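You operate a simulated robot arm through the tools that you are given. There is no shell and no other tool. Be economical: measure what you need, move in short steps, check, and stop when the job is done.

Carry out the task below with a simulated robot arm. There is one attempt and no reset: what you move stays moved.

TASK
Free the turntable, give it a quarter turn, lock it and sponge the tile clean.
Fine: put the sponge back.

Only the result counts: the job must be done as asked and must still hold three seconds after the hand-in. Knocking over, shifting, dropping, spilling or breaking anything else fails it.

THE ROBOT
A 7-joint arm with a two-finger parallel gripper, fixed in place. Base frame: the origin is at the foot of the arm, x ahead of it, y to its left, z up; the work surface is at about z = 720. Units: mm, degrees, N and s.
With the tool pointing down near the work surface it reaches from about 280 to 680 mm from the base axis. Its first joint turns from -66.0 to 66.0 degrees. Payload 1.57 kg.
The tool frame sits at the grasp point between the pads (the TCP): z along the fingers, y along the line on which they close. The tips reach 30 mm beyond it. Largest opening 110 mm; finger width 24, thickness 12; the body of the gripper, 48 by 112 mm, starts 78 mm behind the TCP.
Orientation is that of the tool frame in the base frame, as a unit quaternion [w, x, y, z]. With the fingers straight down and closing along the base's y, the tool's x points along the base's -x, its y along +y and its z along -z.

THE INTERFACE
- The arm moves only by the tool servo_tool. Its argument "commands" is a list of rows, each a list of 7 numbers: the shift along the tool's x, y, z in mm, then the turn, a rotation vector about the tool's x, y, z in degrees, then the finger opening in mm, from 0 to 110. In form: [[tx, ty, tz, ax, ay, az, fingers], ...]. A call has 1 to 12 rows; each row is the pose to reach, as a shift and turn from the pose commanded when the call began, along the tool's axes at that moment. Rows are played at 5 a second. More than 50 mm and 8.6 degrees between two rows, or a gripper value outside its range, and nothing of the call is played. A pose out of reach is approached as far as the arm can. The call stops where the force on the tool passes 90 N (or 10 N more than at its start, if that is more) or the arm is blocked; 0.2 s more then pass. The fingers move at their own pace (about 108 mm/s each) and stop on an object; they squeeze with about 37 N. The grip force told is the motor's: it shows also when the fingers shut on nothing. Time passes only in rows, and 0.2 s behind the last, so rows that repeat a pose let the fingers close. It gives the time, the measured TCP pose, the force on the tool (base axes), the opening and the grip force at its end, in the units of the frame above (readings bear some noise), and new pictures: "show" is both (left out), scene, wrist or none.
- Cameras (640 x 400 px; columns grow to the right, rows downward): "scene" is fixed at [154.9, -395.6, 1383.5]; the picture's right is [0.82, -0.57, 0.00], its down [-0.43, -0.62, -0.65] and it looks along [0.37, 0.54, -0.76] (base axes); focal length 279 px, centre (320, 200). "wrist" rides on the gripper at [70, 16, -141] in the tool frame; the picture's right is [-0.23, 0.97, 0.00], its down [-0.85, -0.20, -0.48] and it looks along [-0.47, -0.11, 0.88] (tool axes); focal length 222 px, centre (320, 200). There is no depth. A picture from a camera that has moved, and an enlarged one, comes with that camera's place and axes in the base frame and with its lens.
- close_up(camera, box): a new picture of the part [left, top, right, bottom] of that camera's present view, enlarged. No time passes.
- job_done(): hands the job in; it is judged then, once.

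Go step by step. Nothing tells you positions but the pictures and the camera data: compare them with the known pose of the tool, close in by small moves and look again before you grip or let go. The budget is 120 turns and 170 pictures, counting those below and the enlarged ones. Unless the task says otherwise, let go and move clear before handing in, and close with one line.

The tools are called after "Emit:" by a JSON object that holds its "fn" and its "kwargs". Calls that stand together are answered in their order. servo_tool: Moves the arm, as the interface text tells. Its arguments: {"type":"object","properties":{"commands":{"type":"array","items":{"type":"array","items":{"type":"number"}}},"show":{"type":"string","enum":["both","scene","wrist","none"]}},"required":["commands"]} The other tools are called the same way: close_up (camera, box) takes an enlarged picture of a part of a camera's view; job_done () hands the job in.

At the start:

```text
time: 0.0
tool_pos: [334.6, 78.0, 1096.9]
orientation: [0.0, 0.0, 1.0, 0.001]
ft_force: [-0.4, 0.9, 0.5]
grip_width: 110.0
finger_force: 0.1
```

scene: 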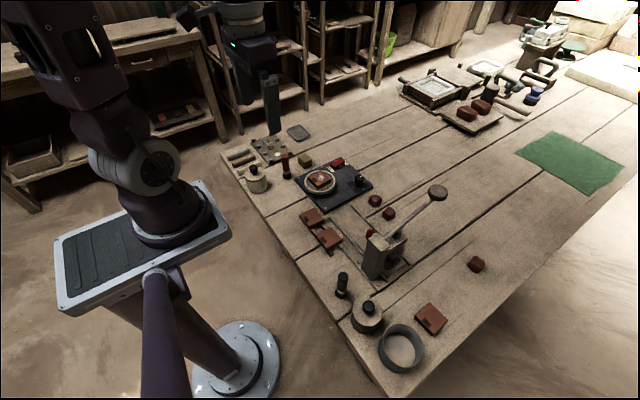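
wrist: 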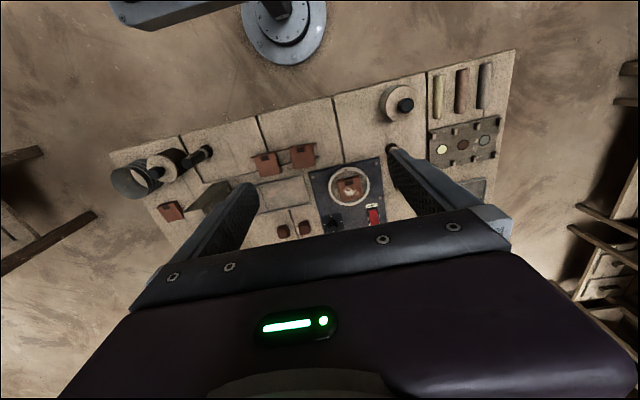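

I see a dark plate with a ring/turntable carrying a tile, a red lever and a dark knob. I'll zoom in to understand it before moving.

Emit:
{"fn": "close_up", "kwargs": {"camera": "scene", "box": [220, 120, 400, 232]}}

Emit:
{"fn": "close_up", "kwargs": {"camera": "wrist", "box": [250, 130, 410, 230]}}

Emit:
{"fn": "close_up", "kwargs": {"camera": "scene", "box": [300, 180, 500, 380]}}

```text
3.56 times, centred on (310, 176) of scene
camera zoom: at [154.9, -395.6, 1383.5], right [0.82, -0.57, 0.0], down [-0.43, -0.62, -0.65], along [0.37, 0.54, -0.76], focal length 991 px, centre (356, 285)
```

zoom: 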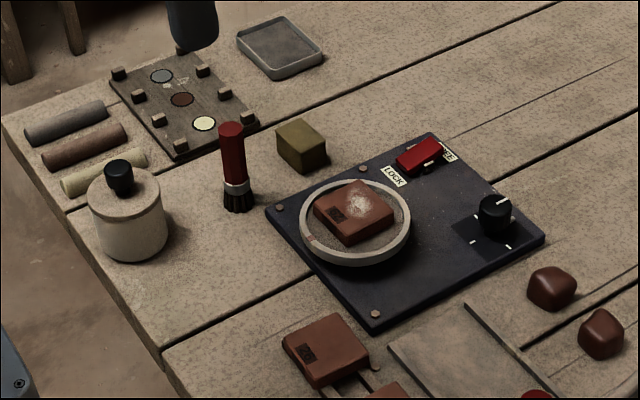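

```text
4.00 times, centred on (330, 180) of wrist
camera zoom: at [264.5, 94.1, 1237.9], right [0.23, 0.97, 0.0], down [0.85, -0.2, 0.48], along [0.47, -0.11, -0.88], focal length 888 px, centre (280, 280)
```

zoom: 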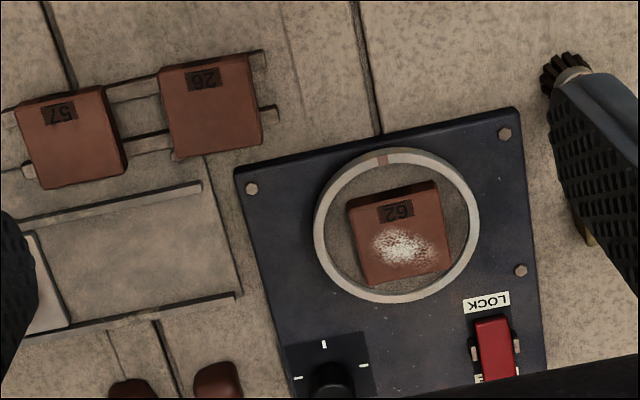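

```text
2.00 times, centred on (400, 280) of scene
camera zoom: at [154.9, -395.6, 1383.5], right [0.82, -0.57, 0.0], down [-0.43, -0.62, -0.65], along [0.37, 0.54, -0.76], focal length 557 px, centre (160, 40)
```

zoom: 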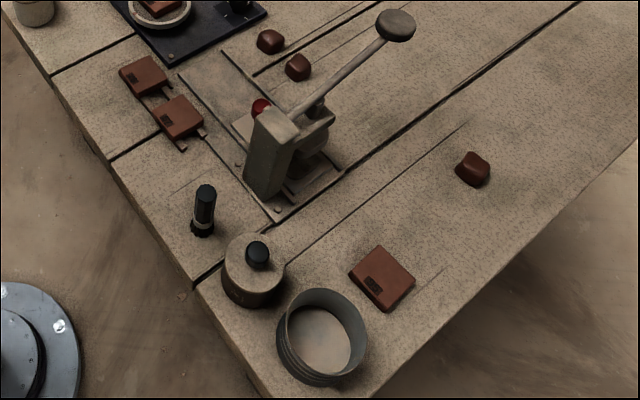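

The parts are a turntable near (511,126), a red lock switch near (607,155), a knob near (613,53) and a sponge block near (524,238). I'll move closer for a better look.

Emit:
{"fn": "servo_tool", "kwargs": {"commands": [[-25, 5, 35, 0, 0, 0, 110], [-50, 10, 70, 0, 0, 0, 110], [-75, 15, 105, 0, 0, 0, 110], [-100, 22, 140, 0, 0, 0, 110], [-115, 27, 167, 0, 0, 0, 110], [-115, 27, 167, 0, 0, 0, 110]], "show": "wrist"}}

Emit:
{"fn": "close_up", "kwargs": {"camera": "wrist", "box": [200, 80, 440, 230]}}

```text
time: 1.4
tool_pos: [449.8, 106.7, 928.6]
orientation: [0.0, 0.0, 1.0, 0.0]
ft_force: [0.6, -0.2, 0.5]
grip_width: 110.1
finger_force: 0.0
camera wrist: at [379.8, 122.2, 1069.9], right [0.23, 0.97, 0.0], down [0.85, -0.2, 0.48], along [0.47, -0.11, -0.88], focal length 222 px, centre (320, 200)
```

wrist: 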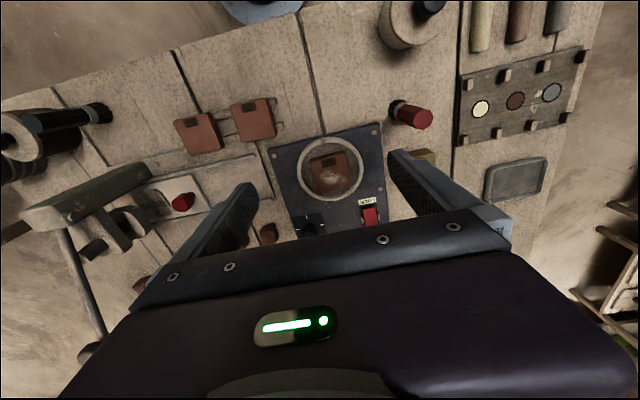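

```text
2.67 times, centred on (320, 155) of wrist
camera zoom: at [379.8, 122.2, 1069.9], right [0.23, 0.97, 0.0], down [0.85, -0.2, 0.48], along [0.47, -0.11, -0.88], focal length 592 px, centre (320, 320)
```

zoom: 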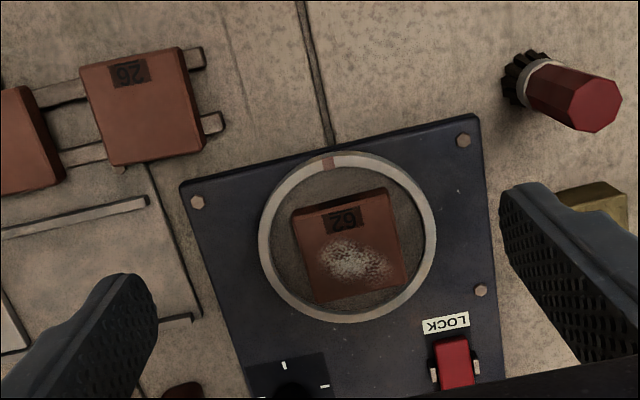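

The plate top is at about z=735 and the ring is about 100 mm across, centred near (503,111). Next I'll look at the switch and the knob.

Emit:
{"fn": "servo_tool", "kwargs": {"commands": [[-45, 0, 0, 0, 0, 0, 110], [-90, 0, 20, 0, 0, 0, 110], [-100, 0, 40, 0, 0, 0, 110], [-100, 0, 40, 0, 0, 0, 110]], "show": "wrist"}}

Emit:
{"fn": "close_up", "kwargs": {"camera": "wrist", "box": [230, 80, 420, 220]}}

Emit:
{"fn": "close_up", "kwargs": {"camera": "scene", "box": [300, 145, 390, 205]}}

```text
time: 2.4
tool_pos: [548.2, 105.2, 888.4]
orientation: [0.0, 0.0, 1.0, 0.0]
ft_force: [-0.8, 0.5, -0.7]
grip_width: 110.0
finger_force: 0.0
camera wrist: at [478.8, 121.3, 1029.0], right [0.23, 0.97, 0.0], down [0.86, -0.2, 0.48], along [0.47, -0.11, -0.88], focal length 222 px, centre (320, 200)
```

wrist: 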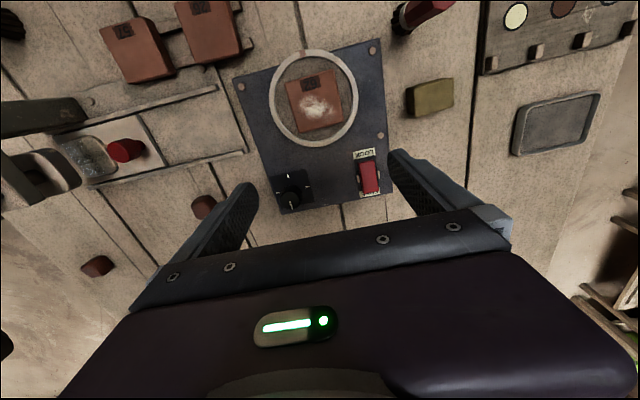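

```text
2.86 times, centred on (325, 150) of wrist
camera zoom: at [478.8, 121.3, 1029.0], right [0.23, 0.97, 0.0], down [0.86, -0.2, 0.48], along [0.47, -0.11, -0.88], focal length 635 px, centre (306, 343)
```

zoom: 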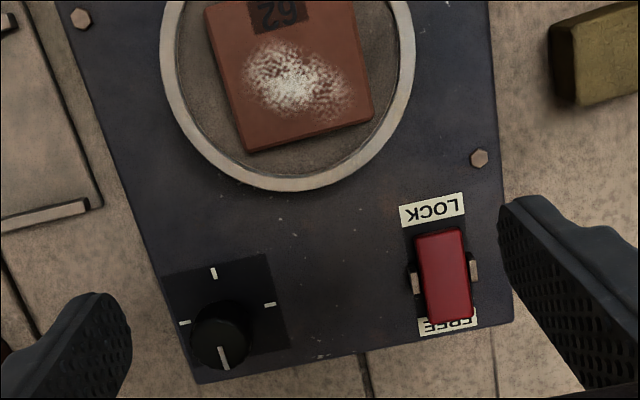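

```text
6.67 times, centred on (345, 175) of scene
camera zoom: at [154.9, -395.6, 1383.5], right [0.82, -0.57, 0.0], down [-0.43, -0.62, -0.65], along [0.37, 0.54, -0.76], focal length 1857 px, centre (153, 367)
```

zoom: 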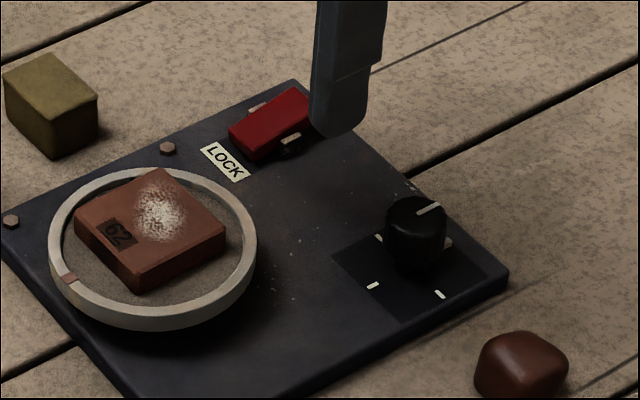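

The rocker has its LOCK end pressed and its FREE end (far, about x=625, y=158) raised. I'll close the fingers and hover over the FREE end.

Emit:
{"fn": "servo_tool", "kwargs": {"commands": [[-38, 27, 10, 0, 0, 0, 60], [-76, 53, 28, 0, 0, 0, 20], [-76, 53, 60, 0, 0, 0, 0], [-76, 53, 90, 0, 0, 0, 0], [-76, 53, 90, 0, 0, 0, 0]], "show": "wrist"}}

Emit:
{"fn": "close_up", "kwargs": {"camera": "scene", "box": [300, 130, 390, 190]}}

Emit:
{"fn": "close_up", "kwargs": {"camera": "wrist", "box": [240, 90, 400, 240]}}

```text
time: 3.6
tool_pos: [626.0, 154.6, 800.4]
orientation: [0.0, 0.0, 1.0, 0.001]
ft_force: [-0.2, 0.2, 0.2]
grip_width: 0.2
finger_force: 21.1
camera wrist: at [555.4, 171.0, 941.2], right [0.23, 0.97, 0.0], down [0.86, -0.2, 0.48], along [0.47, -0.11, -0.88], focal length 222 px, centre (320, 200)
```

wrist: 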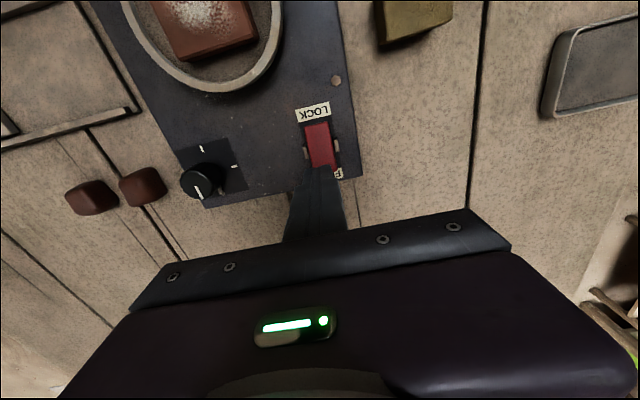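

```text
6.67 times, centred on (345, 160) of scene
camera zoom: at [154.9, -395.6, 1383.5], right [0.82, -0.57, 0.0], down [-0.43, -0.62, -0.65], along [0.37, 0.54, -0.76], focal length 1857 px, centre (153, 467)
```

zoom: 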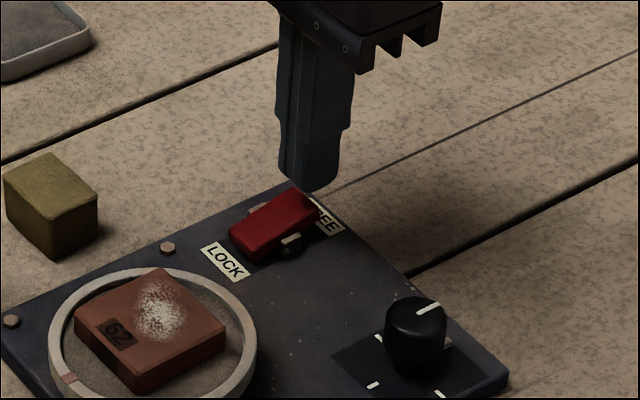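

```text
2.67 times, centred on (320, 165) of wrist
camera zoom: at [555.4, 171.0, 941.2], right [0.23, 0.97, 0.0], down [0.86, -0.2, 0.48], along [0.47, -0.11, -0.88], focal length 592 px, centre (320, 293)
```

zoom: 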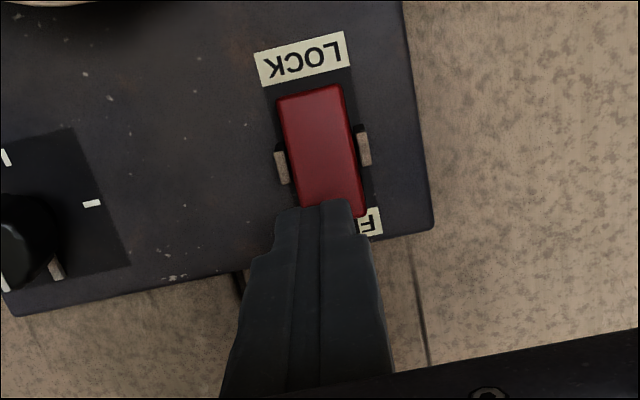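

Tip is at z≈770 just over the FREE end. I'll shift it 4 mm left and press down gradually.

Emit:
{"fn": "servo_tool", "kwargs": {"commands": [[2, 4, 8, 0, 0, 0, 0], [2, 4, 15, 0, 0, 0, 0], [2, 4, 20, 0, 0, 0, 0], [2, 4, 25, 0, 0, 0, 0], [2, 4, 30, 0, 0, 0, 0], [2, 4, 34, 0, 0, 0, 0]], "show": "none"}}

Emit:
{"fn": "close_up", "kwargs": {"camera": "scene", "box": [300, 130, 390, 190]}}

```text
time: 4.8
tool_pos: [628.4, 163.6, 778.5]
orientation: [0.007, 0.0, 1.0, 0.002]
ft_force: [0.1, 0.4, 9.1]
grip_width: 0.2
finger_force: 20.9
stopped in row 5: the force on the tool passed its limit (the readings are from after the stop); the commanded pose is now the measured one
```

```text
6.67 times, centred on (345, 160) of scene
camera zoom: at [154.7, -395.6, 1383.5], right [0.82, -0.57, 0.0], down [-0.43, -0.62, -0.65], along [0.37, 0.54, -0.76], focal length 1857 px, centre (153, 467)
```

zoom: 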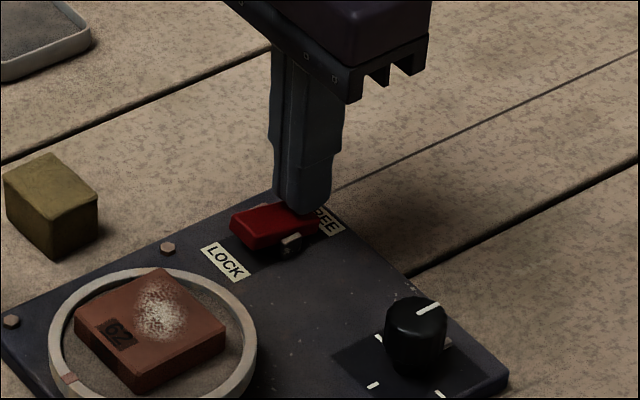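

The rocker looks flipped. I'll lift and check it, then head toward the knob.

Emit:
{"fn": "servo_tool", "kwargs": {"commands": [[0, 0, -20, 0, 0, 0, 0], [0, 0, -50, 0, 0, 0, 0], [40, 0, -80, 0, 0, 0, 40], [80, -40, -90, 0, 0, 0, 80], [80, -80, -90, 0, 0, 0, 80], [80, -80, -90, 0, 0, 0, 80]], "show": "none"}}

Emit:
{"fn": "close_up", "kwargs": {"camera": "scene", "box": [300, 145, 390, 205]}}

Emit:
{"fn": "close_up", "kwargs": {"camera": "wrist", "box": [220, 80, 420, 230]}}

```text
refused: row 4 steps farther than a row can; nothing moved
```

```text
6.67 times, centred on (345, 175) of scene
camera zoom: at [154.7, -395.6, 1383.5], right [0.82, -0.57, 0.0], down [-0.43, -0.62, -0.65], along [0.37, 0.54, -0.76], focal length 1857 px, centre (153, 367)
```

zoom: 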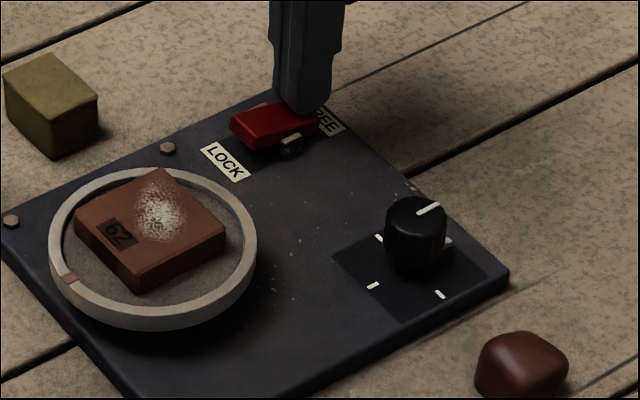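

```text
2.67 times, centred on (320, 155) of wrist
camera zoom: at [556.2, 178.2, 919.0], right [0.23, 0.97, 0.0], down [0.85, -0.2, 0.49], along [0.48, -0.11, -0.87], focal length 592 px, centre (320, 320)
```

zoom: 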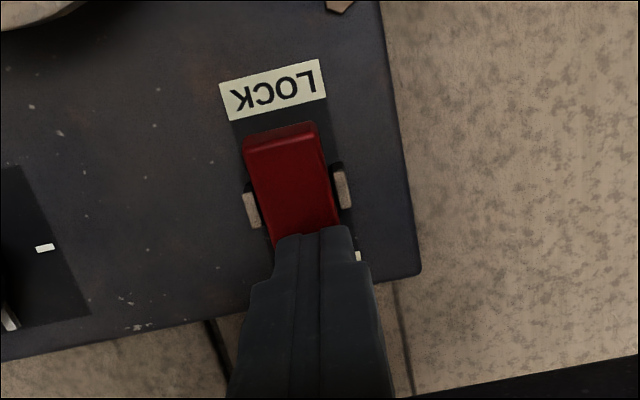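

It is flipped (the LOCK end is up). Retrying the lift with smaller steps.

Emit:
{"fn": "servo_tool", "kwargs": {"commands": [[0, 0, -20, 0, 0, 0, 0], [0, 0, -50, 0, 0, 0, 0], [30, -20, -80, 0, 0, 0, 40], [60, -50, -90, 0, 0, 0, 80], [80, -80, -90, 0, 0, 0, 80], [80, -80, -90, 0, 0, 0, 80]], "show": "none"}}

Emit:
{"fn": "close_up", "kwargs": {"camera": "scene", "box": [300, 145, 390, 205]}}

Emit:
{"fn": "close_up", "kwargs": {"camera": "wrist", "box": [220, 80, 420, 230]}}

```text
time: 6.2
tool_pos: [546.9, 83.6, 865.9]
orientation: [0.005, 0.0, 1.0, 0.001]
ft_force: [0.5, -0.3, -0.7]
grip_width: 80.1
finger_force: 0.0
```

```text
6.67 times, centred on (345, 175) of scene
camera zoom: at [154.9, -395.6, 1383.5], right [0.82, -0.57, 0.0], down [-0.43, -0.62, -0.65], along [0.37, 0.54, -0.76], focal length 1857 px, centre (153, 367)
```

zoom: 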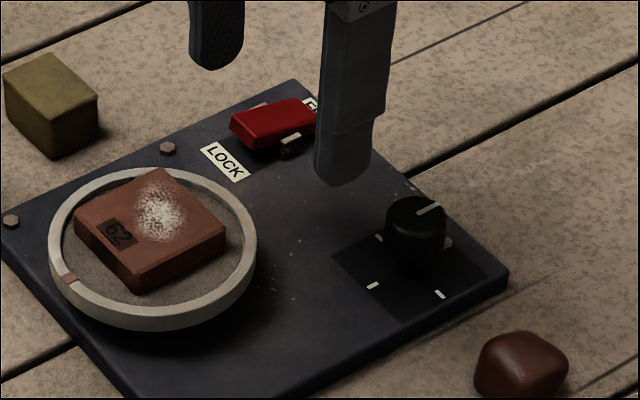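

```text
2.67 times, centred on (320, 155) of wrist
camera zoom: at [476.0, 99.0, 1006.1], right [0.23, 0.97, 0.0], down [0.85, -0.2, 0.49], along [0.48, -0.11, -0.87], focal length 592 px, centre (320, 320)
```

zoom: 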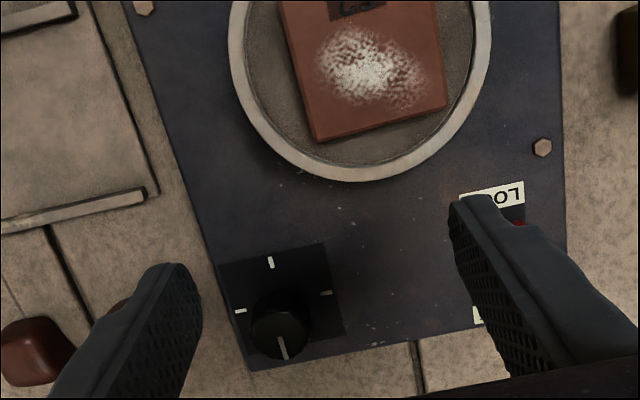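

Free is set. The knob is centred near (611,48.5) with its top at z≈760. I'll go above it with the wrist pre-turned by -45° so there is room for a 90° turn.

Emit:
{"fn": "servo_tool", "kwargs": {"commands": [[-20, -10, 0, 0, 0.5, -7.5, 60], [-40, -20, 0, 0, 0.5, -15, 60], [-60, -30, 0, 0, 0.5, -22.5, 60], [-64, -35, 15, 0, 0.5, -30, 60], [-64, -35, 30, 0, 0.5, -37.5, 60], [-64, -35, 45, 0, 0.5, -45, 60], [-64, -35, 45, 0, 0.5, -45, 60]], "show": "none"}}

Emit:
{"fn": "close_up", "kwargs": {"camera": "scene", "box": [300, 130, 420, 205]}}

Emit:
{"fn": "close_up", "kwargs": {"camera": "wrist", "box": [220, 80, 420, 230]}}

```text
time: 7.8
tool_pos: [611.2, 46.9, 821.7]
orientation: [0.001, -0.384, 0.924, -0.001]
ft_force: [-0.5, 0.6, 0.5]
grip_width: 59.9
finger_force: 0.1
```

```text
5.33 times, centred on (360, 168) of scene
camera zoom: at [154.9, -395.6, 1383.5], right [0.82, -0.57, 0.0], down [-0.43, -0.62, -0.65], along [0.37, 0.54, -0.76], focal length 1486 px, centre (107, 373)
```

zoom: 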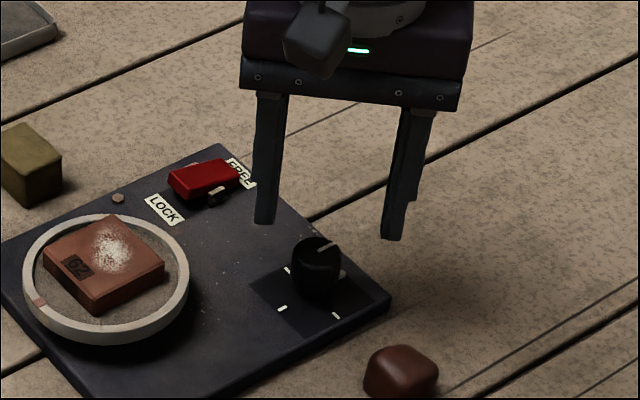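

```text
2.67 times, centred on (320, 155) of wrist
camera zoom: at [549.6, 8.9, 962.7], right [-0.53, 0.85, 0.0], down [0.74, 0.47, 0.48], along [0.41, 0.25, -0.88], focal length 592 px, centre (320, 320)
```

zoom: 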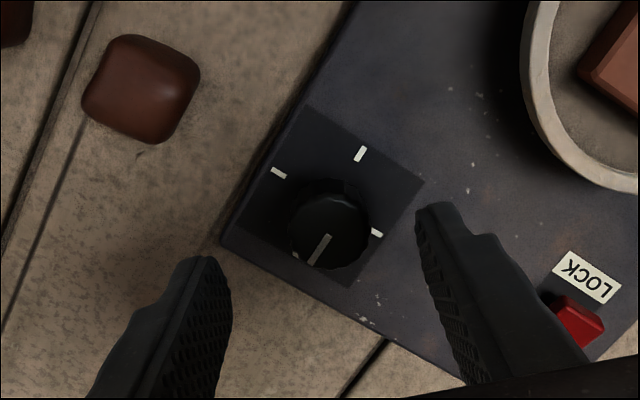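

The knob top checks out at (612,48). I'll descend 51 mm and grip.

Emit:
{"fn": "servo_tool", "kwargs": {"commands": [[0, 1, 20, 0, 0, 0, 60], [0, 1, 40, 0, 0, 0, 60], [0, 1, 51, 0, 0, 0, 60], [0, 1, 51, 0, 0, 0, 20], [0, 1, 51, 0, 0, 0, 20], [0, 1, 51, 0, 0, 0, 20]], "show": "none"}}

Emit:
{"fn": "close_up", "kwargs": {"camera": "scene", "box": [300, 130, 420, 205]}}

```text
time: 9.2
tool_pos: [609.9, 48.2, 770.2]
orientation: [0.0, -0.383, 0.924, -0.001]
ft_force: [-11.7, 12.8, 1.8]
grip_width: 28.6
finger_force: 39.7
```

```text
5.33 times, centred on (360, 168) of scene
camera zoom: at [154.6, -395.3, 1383.6], right [0.82, -0.57, 0.0], down [-0.43, -0.62, -0.65], along [0.37, 0.54, -0.76], focal length 1486 px, centre (107, 373)
```

zoom: 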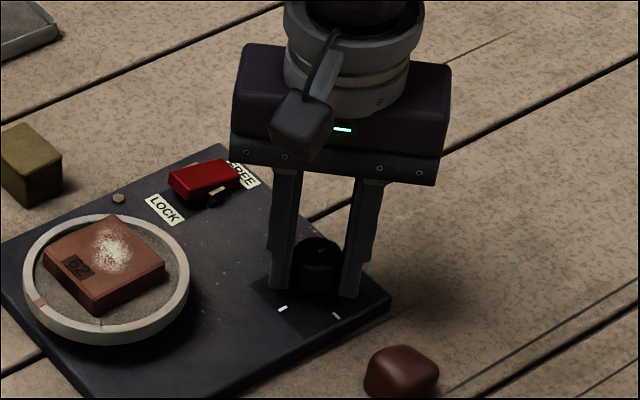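

Gripped with a small side load. I'll recentre 1 mm and do a 15° test turn.

Emit:
{"fn": "servo_tool", "kwargs": {"commands": [[0, 1, 0, 0, 0, 0, 20], [0, 1, 0, 0, 0, 5, 20], [0, 1, 0, 0, 0, 10, 20], [0, 1, 0, 0, 0, 15, 20], [0, 1, 0, 0, 0, 15, 20]], "show": "none"}}

Emit:
{"fn": "close_up", "kwargs": {"camera": "scene", "box": [300, 130, 420, 205]}}

```text
time: 10.4
tool_pos: [610.2, 49.0, 771.6]
orientation: [0.002, -0.258, 0.966, -0.001]
ft_force: [-10.6, 8.9, 1.8]
grip_width: 31.4
finger_force: 6.5
```

```text
5.33 times, centred on (360, 168) of scene
camera zoom: at [154.6, -395.4, 1383.5], right [0.82, -0.57, 0.0], down [-0.43, -0.62, -0.65], along [0.37, 0.54, -0.76], focal length 1486 px, centre (107, 373)
```

zoom: 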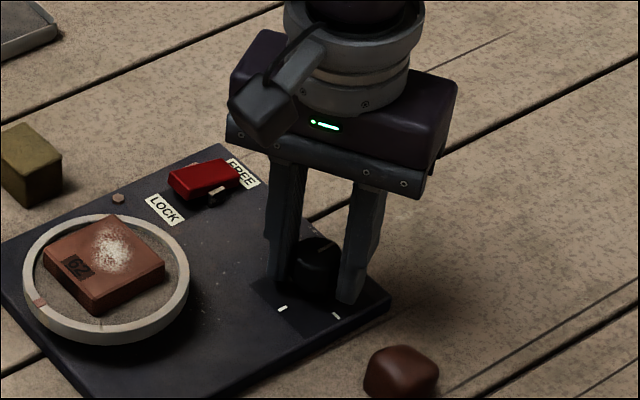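

Emit:
{"fn": "close_up", "kwargs": {"camera": "scene", "box": [345, 168, 375, 192]}}

Emit:
{"fn": "close_up", "kwargs": {"camera": "wrist", "box": [270, 130, 370, 220]}}

```text
16.00 times, centred on (360, 180) of scene
camera zoom: at [154.6, -395.4, 1383.5], right [0.82, -0.57, 0.0], down [-0.43, -0.62, -0.65], along [0.37, 0.54, -0.76], focal length 4458 px, centre (-320, 520)
```

zoom: 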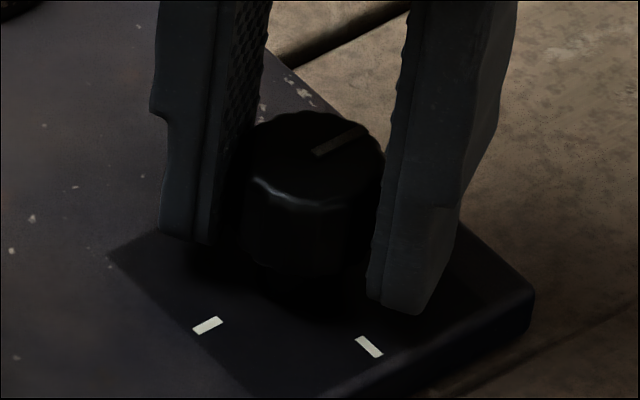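

```text
4.44 times, centred on (320, 175) of wrist
camera zoom: at [540.1, 28.0, 913.2], right [-0.29, 0.96, 0.0], down [0.84, 0.26, 0.48], along [0.46, 0.14, -0.88], focal length 987 px, centre (320, 311)
```

zoom: 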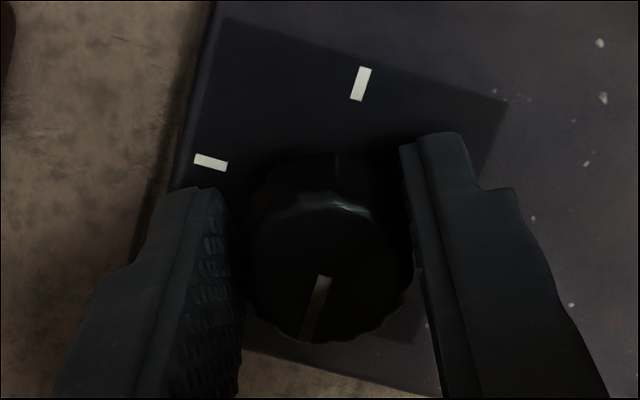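

The knob is fluted and seems not to have turned; the grip was weak. I'll squeeze fully and read again, then try the other direction.

Emit:
{"fn": "servo_tool", "kwargs": {"commands": [[0, 0, 0, 0, 0, 0, 0], [0, 0, 0, 0, 0, 0, 0], [0, 0, 0, 0, 0, 0, 0]], "show": "none"}}

Emit:
{"fn": "close_up", "kwargs": {"camera": "wrist", "box": [270, 130, 370, 220]}}

```text
time: 11.2
tool_pos: [608.7, 50.2, 771.8]
orientation: [0.001, -0.259, 0.966, -0.002]
ft_force: [-10.2, 14.8, 8.5]
grip_width: 29.6
finger_force: 39.4
```

```text
4.44 times, centred on (320, 175) of wrist
camera zoom: at [540.0, 28.5, 913.2], right [-0.29, 0.96, 0.0], down [0.84, 0.26, 0.48], along [0.46, 0.14, -0.88], focal length 987 px, centre (320, 311)
```

zoom: 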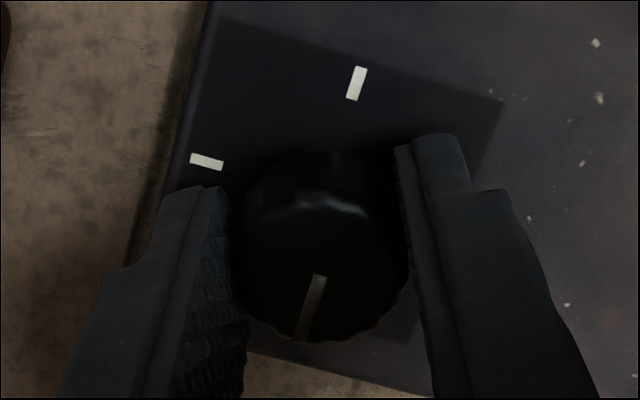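

The knob centre seems about 2 mm further along tool y. I'll recentre and try the opposite direction.

Emit:
{"fn": "servo_tool", "kwargs": {"commands": [[0, 1, 0, 0, 0, 0, 0], [0, 1.5, 0, 0, 0, 0, 0], [0, 1.5, 0, 0, 0, -4, 0], [0, 1.5, 0, 0, 0, -8, 0], [0, 1.5, 0, 0, 0, -12, 0], [0, 1.5, 0, 0, 0, -16, 0], [0, 1.5, 0, 0, 0, -16, 0]], "show": "none"}}

Emit:
{"fn": "close_up", "kwargs": {"camera": "wrist", "box": [270, 130, 370, 220]}}

Emit:
{"fn": "close_up", "kwargs": {"camera": "scene", "box": [300, 130, 420, 205]}}

```text
time: 12.8
tool_pos: [610.3, 48.6, 771.3]
orientation: [0.002, -0.392, 0.92, -0.002]
ft_force: [1.7, 1.9, 18.2]
grip_width: 29.4
finger_force: 38.9
```

```text
4.44 times, centred on (320, 175) of wrist
camera zoom: at [548.3, 10.6, 913.2], right [-0.54, 0.84, -0.01], down [0.73, 0.48, 0.48], along [0.41, 0.26, -0.88], focal length 987 px, centre (320, 311)
```

zoom: 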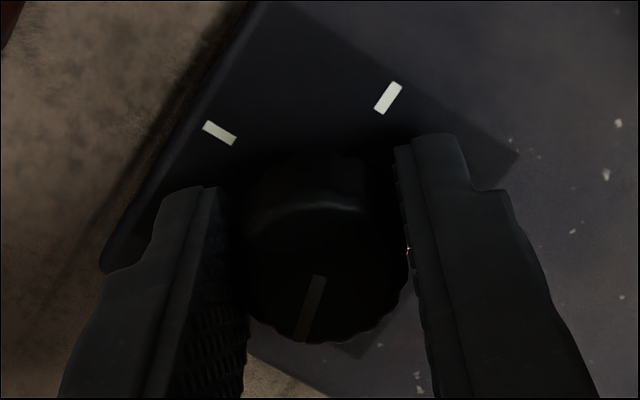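

```text
5.33 times, centred on (360, 168) of scene
camera zoom: at [154.6, -395.6, 1383.5], right [0.82, -0.57, 0.0], down [-0.43, -0.62, -0.65], along [0.37, 0.54, -0.76], focal length 1486 px, centre (107, 373)
```

zoom: 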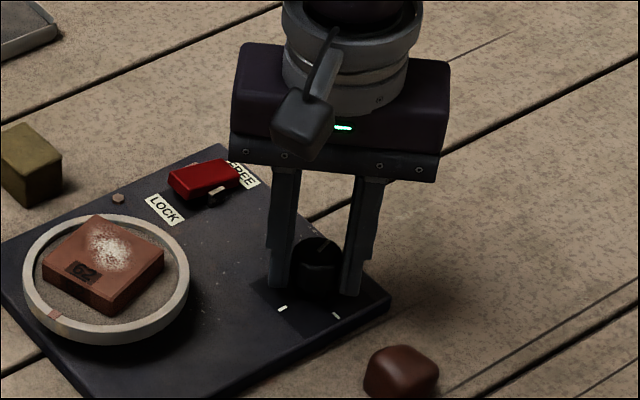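

The knob drives the table: ring mark and tile moved with it. I'll keep turning in this direction.

Emit:
{"fn": "servo_tool", "kwargs": {"commands": [[0, 0, 0, 0, 0, -5, 0], [0, 0, 0, 0, 0, -10, 0], [0, 0, 0, 0, 0, -15, 0], [0, 0, 0, 0, 0, -20, 0], [0, 0, 0, 0, 0, -25, 0], [0, 0, 0, 0, 0, -30, 0], [0, 0, 0, 0, 0, -35, 0], [0, 0, 0, 0, 0, -40, 0], [0, 0, 0, 0, 0, -40, 0]], "show": "none"}}

Emit:
{"fn": "close_up", "kwargs": {"camera": "wrist", "box": [270, 130, 370, 220]}}

Emit:
{"fn": "close_up", "kwargs": {"camera": "scene", "box": [300, 130, 420, 205]}}

```text
time: 14.8
tool_pos: [609.4, 49.5, 772.3]
orientation: [0.001, -0.682, 0.731, -0.003]
ft_force: [21.8, -5.7, 13.2]
grip_width: 30.1
finger_force: 39.4
```

```text
4.44 times, centred on (320, 175) of wrist
camera zoom: at [587.6, -19.2, 913.3], right [-0.96, 0.29, -0.01], down [0.25, 0.84, 0.48], along [0.15, 0.46, -0.88], focal length 987 px, centre (320, 311)
```

zoom: 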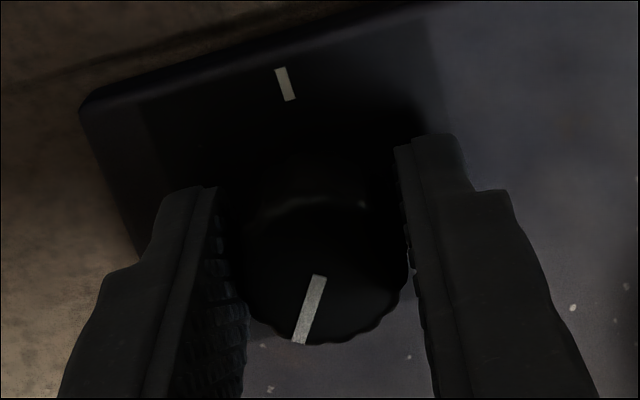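

```text
5.33 times, centred on (360, 168) of scene
camera zoom: at [155.1, -395.7, 1383.4], right [0.82, -0.57, 0.0], down [-0.43, -0.62, -0.65], along [0.37, 0.54, -0.76], focal length 1486 px, centre (107, 373)
```

zoom: 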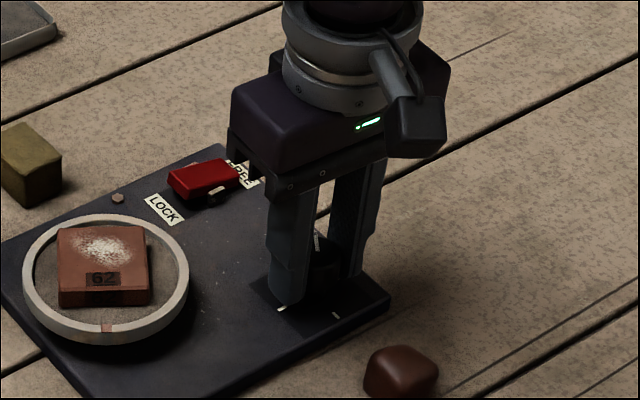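

56° turned without slip. Another 34° to go, with a small recentring.

Emit:
{"fn": "servo_tool", "kwargs": {"commands": [[0, -1, 0, 0, 0, -5, 0], [0, -1.5, 0, 0, 0, -10, 0], [0, -1.5, 0, 0, 0, -15, 0], [0, -1.5, 0, 0, 0, -20, 0], [0, -1.5, 0, 0, 0, -25, 0], [0, -1.5, 0, 0, 0, -30, 0], [0, -1.5, 0, 0, 0, -34, 0], [0, -1.5, 0, 0, 0, -34, 0]], "show": "none"}}

Emit:
{"fn": "close_up", "kwargs": {"camera": "wrist", "box": [270, 130, 370, 220]}}

Emit:
{"fn": "close_up", "kwargs": {"camera": "scene", "box": [300, 130, 420, 205]}}

```text
time: 16.6
tool_pos: [611.4, 49.2, 772.1]
orientation: [0.0, 0.867, -0.499, 0.002]
ft_force: [4.6, -7.1, 28.2]
grip_width: 29.5
finger_force: 39.2
```

```text
4.44 times, centred on (320, 175) of wrist
camera zoom: at [630.2, -19.1, 913.4], right [-0.96, -0.29, 0.0], down [-0.26, 0.84, 0.48], along [-0.14, 0.46, -0.88], focal length 987 px, centre (320, 311)
```

zoom: 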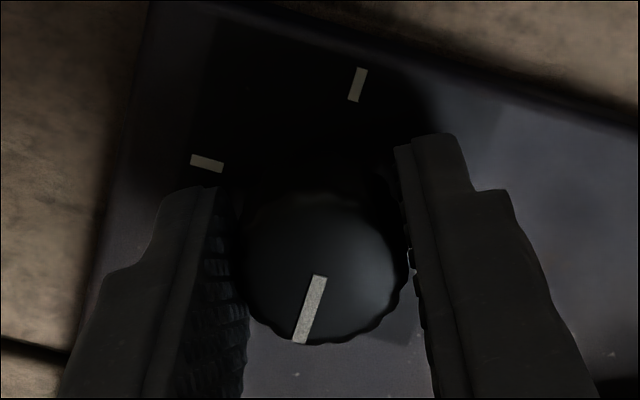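

```text
5.33 times, centred on (360, 168) of scene
camera zoom: at [154.4, -395.8, 1383.5], right [0.82, -0.57, 0.0], down [-0.43, -0.62, -0.65], along [0.37, 0.54, -0.76], focal length 1486 px, centre (107, 373)
```

zoom: 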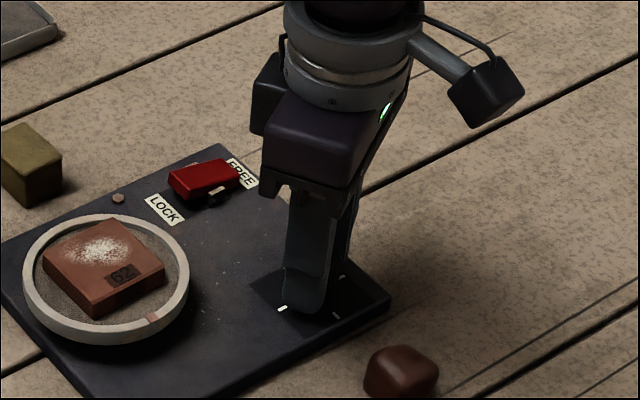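

The table has turned 90°. I'll release, lift and unwind the wrist.

Emit:
{"fn": "servo_tool", "kwargs": {"commands": [[0, 0, 0, 0, 0, 0, 50], [0, 0, 0, 0, 0, 0, 50], [0, 0, -20, 0, 0, 0, 50], [0, 0, -45, 0, 0, 0, 50], [0, 0, -75, 0, 0, 7, 50], [0, 0, -75, 0, 0, 15, 50], [0, 0, -75, 0, 0, 23, 50], [0, 0, -75, 0, 0, 31, 50], [0, 0, -75, 0, 0, 39, 50], [0, 0, -75, 0, 0, 47, 50], [0, 0, -75, 0, 0, 55, 50], [0, 0, -75, 0, 0, 60, 50]], "show": "none"}}

Emit:
{"fn": "close_up", "kwargs": {"camera": "scene", "box": [300, 130, 420, 205]}}

```text
time: 19.2
tool_pos: [610.5, 50.1, 846.3]
orientation: [0.0, -0.5, 0.866, -0.002]
ft_force: [-0.8, -0.5, -0.1]
grip_width: 50.2
finger_force: 0.1
```

```text
5.33 times, centred on (360, 168) of scene
camera zoom: at [154.9, -395.6, 1383.5], right [0.82, -0.57, 0.0], down [-0.43, -0.62, -0.65], along [0.37, 0.54, -0.76], focal length 1486 px, centre (107, 373)
```

zoom: 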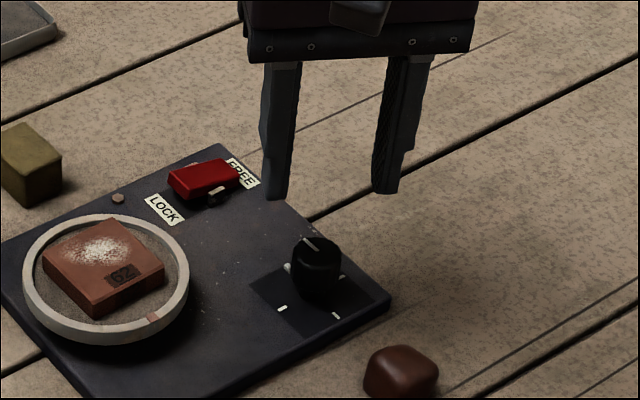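

The pointer is on the left mark and the table holds. I'll finish unwinding and close the fingers.

Emit:
{"fn": "servo_tool", "kwargs": {"commands": [[0, 0, 0, 0, 0, 8, 30], [0, 0, 0, 0, 0, 16, 0], [0, 0, 0, 0, 0, 24, 0], [0, 0, 0, 0, 0, 32, 0], [0, 0, 0, 0, 0, 40, 0], [0, 0, 0, 0, 0, 48, 0], [0, 0, 0, 0, 0, 55, 0], [0, 0, 0, 0, 0, 60, 0], [0, 0, 0, 0, 0, 60, 0]], "show": "none"}}

```text
time: 21.2
tool_pos: [610.2, 49.6, 847.2]
orientation: [0.002, 0.002, 1.0, -0.001]
ft_force: [0.6, 0.3, 0.2]
grip_width: 0.0
finger_force: 21.1
```

Now moving over the LOCK end, near (592,159).

Emit:
{"fn": "servo_tool", "kwargs": {"commands": [[6, 40, 0, 0, 0, 0, 0], [12, 80, 0, 0, 0, 0, 0], [18, 109, 15, 0, 0, 0, 0], [18, 109, 47, 0, 0, 0, 0], [18, 109, 47, 0, 0, 0, 0]], "show": "none"}}

Emit:
{"fn": "close_up", "kwargs": {"camera": "scene", "box": [300, 130, 390, 190]}}

Emit:
{"fn": "close_up", "kwargs": {"camera": "wrist", "box": [240, 90, 400, 240]}}

```text
time: 22.4
tool_pos: [592.7, 159.1, 798.6]
orientation: [0.002, 0.0, 1.0, -0.002]
ft_force: [-0.4, -0.3, -0.2]
grip_width: 0.0
finger_force: 21.6
```

```text
6.67 times, centred on (345, 160) of scene
camera zoom: at [154.9, -395.6, 1383.5], right [0.82, -0.57, 0.0], down [-0.43, -0.62, -0.65], along [0.37, 0.54, -0.76], focal length 1857 px, centre (153, 467)
```

zoom: 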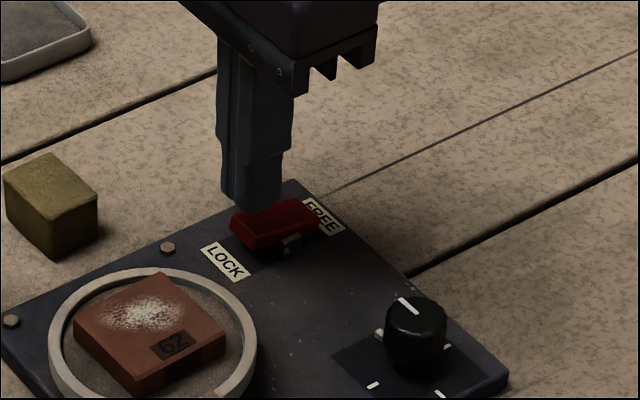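

```text
2.67 times, centred on (320, 165) of wrist
camera zoom: at [522.7, 176.0, 939.5], right [0.23, 0.97, 0.0], down [0.85, -0.2, 0.48], along [0.47, -0.11, -0.88], focal length 592 px, centre (320, 293)
```

zoom: 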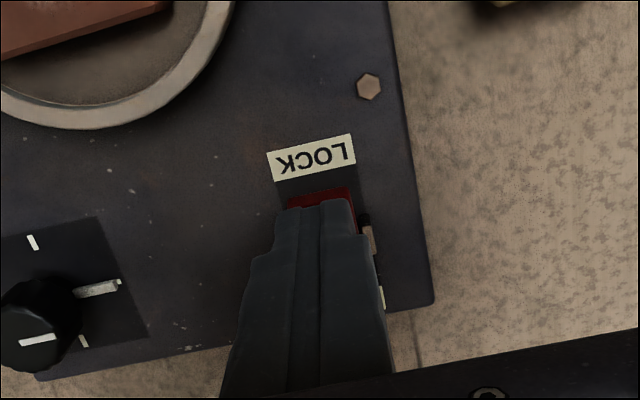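

Well positioned; pressing down on the LOCK end.

Emit:
{"fn": "servo_tool", "kwargs": {"commands": [[1, 0, 8, 0, 0, 0, 0], [1, 0, 13, 0, 0, 0, 0], [1, 0, 17, 0, 0, 0, 0], [1, 0, 21, 0, 0, 0, 0], [1, 0, 25, 0, 0, 0, 0], [1, 0, 28, 0, 0, 0, 0]], "show": "none"}}

Emit:
{"fn": "servo_tool", "kwargs": {"commands": [[0, 0, -20, 0, 0, 0, 0], [10, 0, -50, 0, 0, 0, 0], [40, 20, -80, 0, 0, 0, 40], [60, 40, -110, 0, 0, 0, 60], [60, 40, -110, 0, 0, 0, 60]], "show": "wrist"}}

Emit:
{"fn": "close_up", "kwargs": {"camera": "scene", "box": [300, 130, 390, 190]}}

```text
time: 23.7
tool_pos: [592.2, 158.8, 778.7]
orientation: [0.001, 0.001, 1.0, -0.002]
ft_force: [-18.9, -4.2, 30.3]
grip_width: 0.0
finger_force: 22.2
stopped in row 6: the force on the tool passed its limit (the readings are from after the stop); the commanded pose is now the measured one
```

```text
time: 24.9
tool_pos: [531.3, 199.2, 885.6]
orientation: [0.002, 0.0, 1.0, -0.001]
ft_force: [-0.2, -0.2, -0.2]
grip_width: 59.8
finger_force: 0.1
camera wrist: at [460.6, 215.2, 1027.1], right [0.23, 0.97, 0.0], down [0.85, -0.2, 0.48], along [0.47, -0.11, -0.88], focal length 222 px, centre (320, 200)
```

wrist: 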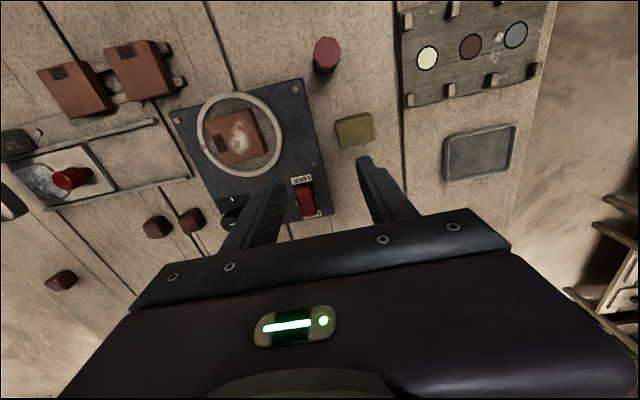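

```text
6.67 times, centred on (345, 160) of scene
camera zoom: at [154.9, -395.6, 1383.5], right [0.82, -0.57, 0.0], down [-0.43, -0.62, -0.65], along [0.37, 0.54, -0.76], focal length 1857 px, centre (153, 467)
```

zoom: 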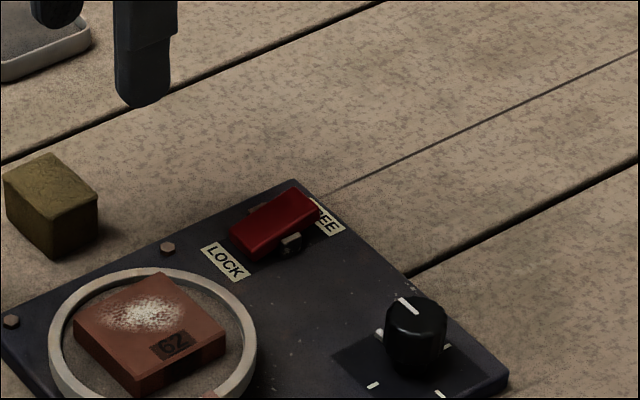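

The rocker is back at LOCK. Now the sponge: a close look to measure it.

Emit:
{"fn": "close_up", "kwargs": {"camera": "wrist", "box": [180, 70, 400, 220]}}

Emit:
{"fn": "close_up", "kwargs": {"camera": "scene", "box": [270, 130, 360, 200]}}

```text
2.67 times, centred on (290, 145) of wrist
camera zoom: at [460.6, 215.2, 1027.1], right [0.23, 0.97, 0.0], down [0.85, -0.2, 0.48], along [0.47, -0.11, -0.88], focal length 592 px, centre (400, 347)
```

zoom: 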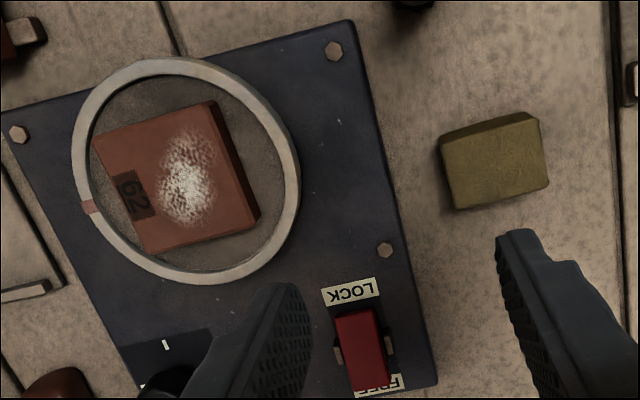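

```text
5.71 times, centred on (315, 165) of scene
camera zoom: at [154.9, -395.6, 1383.5], right [0.82, -0.57, 0.0], down [-0.43, -0.62, -0.65], along [0.37, 0.54, -0.76], focal length 1592 px, centre (349, 400)
```

zoom: 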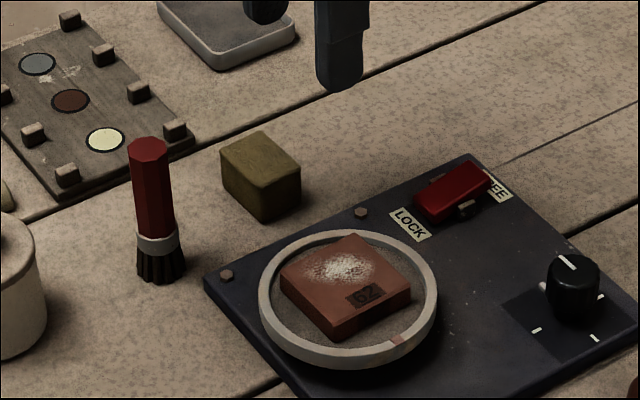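

The sponge is axis-aligned, about 46 mm along y and centred near (525,242), with its top at z≈750. Hovering above it.

Emit:
{"fn": "servo_tool", "kwargs": {"commands": [[6, 43, 10, 0, 0, 0, 68], [6, 43, 40, 0, 0, 0, 68], [6, 43, 80, 0, 0, 0, 68], [6, 43, 80, 0, 0, 0, 68]], "show": "none"}}

Emit:
{"fn": "close_up", "kwargs": {"camera": "scene", "box": [270, 130, 360, 200]}}

Emit:
{"fn": "close_up", "kwargs": {"camera": "wrist", "box": [220, 80, 420, 230]}}

```text
time: 25.9
tool_pos: [525.5, 240.5, 806.9]
orientation: [0.002, 0.0, 1.0, -0.002]
ft_force: [-0.1, 0.0, 0.0]
grip_width: 68.0
finger_force: 0.1
```

```text
5.71 times, centred on (315, 165) of scene
camera zoom: at [154.9, -395.6, 1383.5], right [0.82, -0.57, 0.0], down [-0.43, -0.62, -0.65], along [0.37, 0.54, -0.76], focal length 1592 px, centre (349, 400)
```

zoom: 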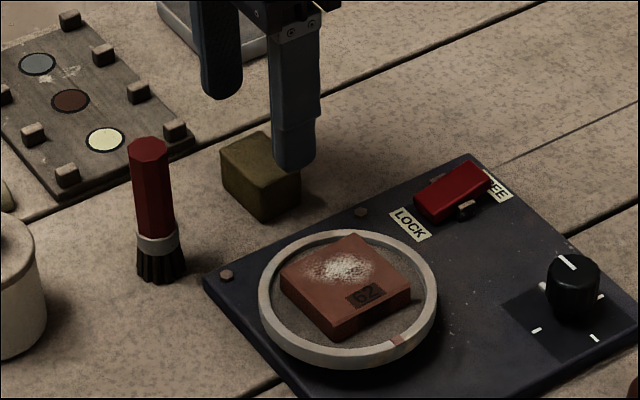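

```text
2.67 times, centred on (320, 155) of wrist
camera zoom: at [455.1, 257.4, 947.6], right [0.23, 0.97, 0.0], down [0.85, -0.2, 0.48], along [0.47, -0.11, -0.88], focal length 592 px, centre (320, 320)
```

zoom: 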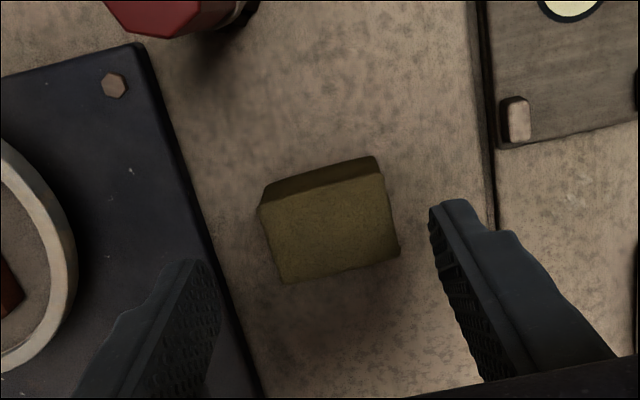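

Measured sponge: 30×43×29 mm, centred at (529,244) with its top at z≈748.5. I'll descend so the tips are at about z=735 and grip.

Emit:
{"fn": "servo_tool", "kwargs": {"commands": [[-3.5, 3.5, 0, 0, 0, 0, 60], [-3.5, 3.5, 20, 0, 0, 0, 60], [-3.5, 3.5, 42, 0, 0, 0, 60], [-3.5, 3.5, 42, 0, 0, 0, 60]], "show": "none"}}

Emit:
{"fn": "close_up", "kwargs": {"camera": "scene", "box": [270, 130, 360, 200]}}

Emit:
{"fn": "close_up", "kwargs": {"camera": "wrist", "box": [220, 80, 420, 230]}}

```text
time: 26.9
tool_pos: [529.0, 245.0, 766.2]
orientation: [0.002, 0.0, 1.0, -0.001]
ft_force: [0.0, -0.3, -0.3]
grip_width: 60.0
finger_force: 0.0
```

```text
5.71 times, centred on (315, 165) of scene
camera zoom: at [154.9, -395.6, 1383.5], right [0.82, -0.57, 0.0], down [-0.43, -0.62, -0.65], along [0.37, 0.54, -0.76], focal length 1592 px, centre (349, 400)
```

zoom: 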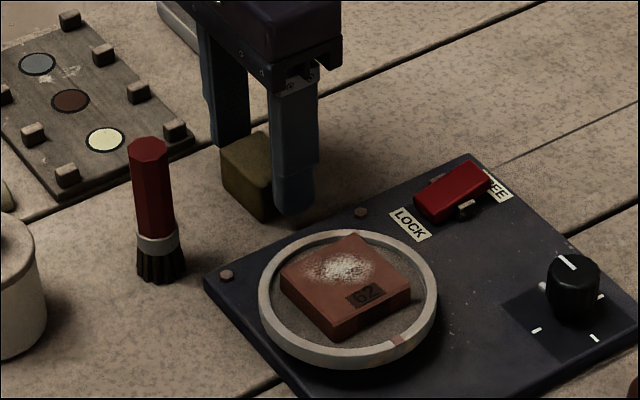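

```text
2.67 times, centred on (320, 155) of wrist
camera zoom: at [458.6, 261.3, 906.0], right [0.23, 0.97, 0.0], down [0.85, -0.2, 0.48], along [0.47, -0.11, -0.88], focal length 592 px, centre (320, 320)
```

zoom: 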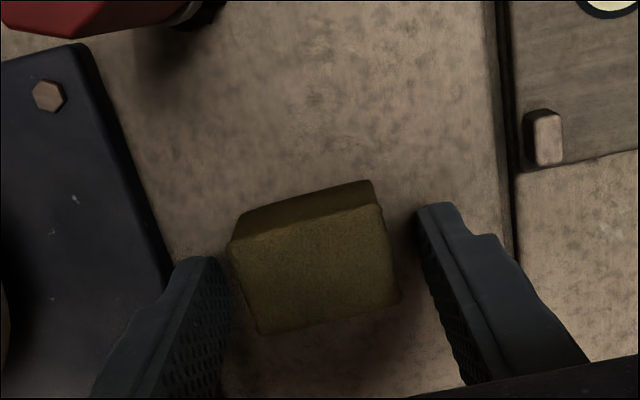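

Aligned. Closing on the sponge.

Emit:
{"fn": "servo_tool", "kwargs": {"commands": [[0, 0, 0, 0, 0, 0, 35], [0, 0, 0, 0, 0, 0, 35], [0, 0, 0, 0, 0, 0, 35]], "show": "none"}}

Emit:
{"fn": "servo_tool", "kwargs": {"commands": [[0, 0, -10, 0, 0, 0, 35], [0, 0, -30, 0, 0, 0, 35], [0, 0, -55, 0, 0, 0, 35], [0, 0, -55, 0, 0, 0, 35]], "show": "none"}}

Emit:
{"fn": "close_up", "kwargs": {"camera": "scene", "box": [270, 120, 360, 190]}}

Emit:
{"fn": "close_up", "kwargs": {"camera": "wrist", "box": [180, 80, 420, 240]}}

```text
time: 27.7
tool_pos: [529.1, 245.2, 765.2]
orientation: [0.001, 0.0, 1.0, -0.002]
ft_force: [-0.1, 0.2, 0.1]
grip_width: 45.5
finger_force: 37.3
```

```text
time: 28.7
tool_pos: [531.0, 244.4, 819.7]
orientation: [0.001, 0.0, 1.0, -0.002]
ft_force: [0.0, 0.4, -1.0]
grip_width: 44.8
finger_force: 37.0
```

```text
5.71 times, centred on (315, 155) of scene
camera zoom: at [154.9, -395.6, 1383.5], right [0.82, -0.57, 0.0], down [-0.43, -0.62, -0.65], along [0.37, 0.54, -0.76], focal length 1592 px, centre (349, 457)
```

zoom: 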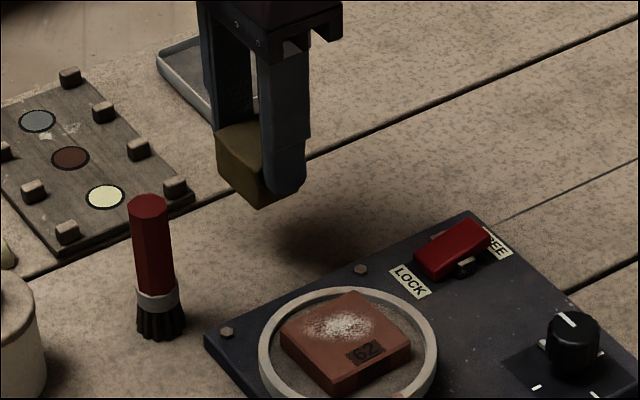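

```text
2.50 times, centred on (300, 160) of wrist
camera zoom: at [459.1, 261.6, 960.2], right [0.23, 0.97, 0.0], down [0.85, -0.2, 0.48], along [0.47, -0.11, -0.88], focal length 555 px, centre (370, 300)
```

zoom: 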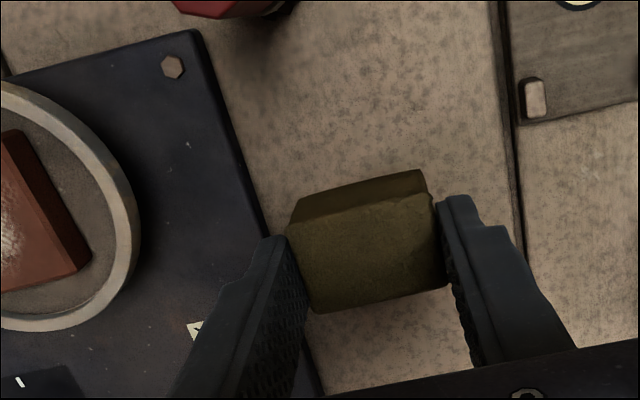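

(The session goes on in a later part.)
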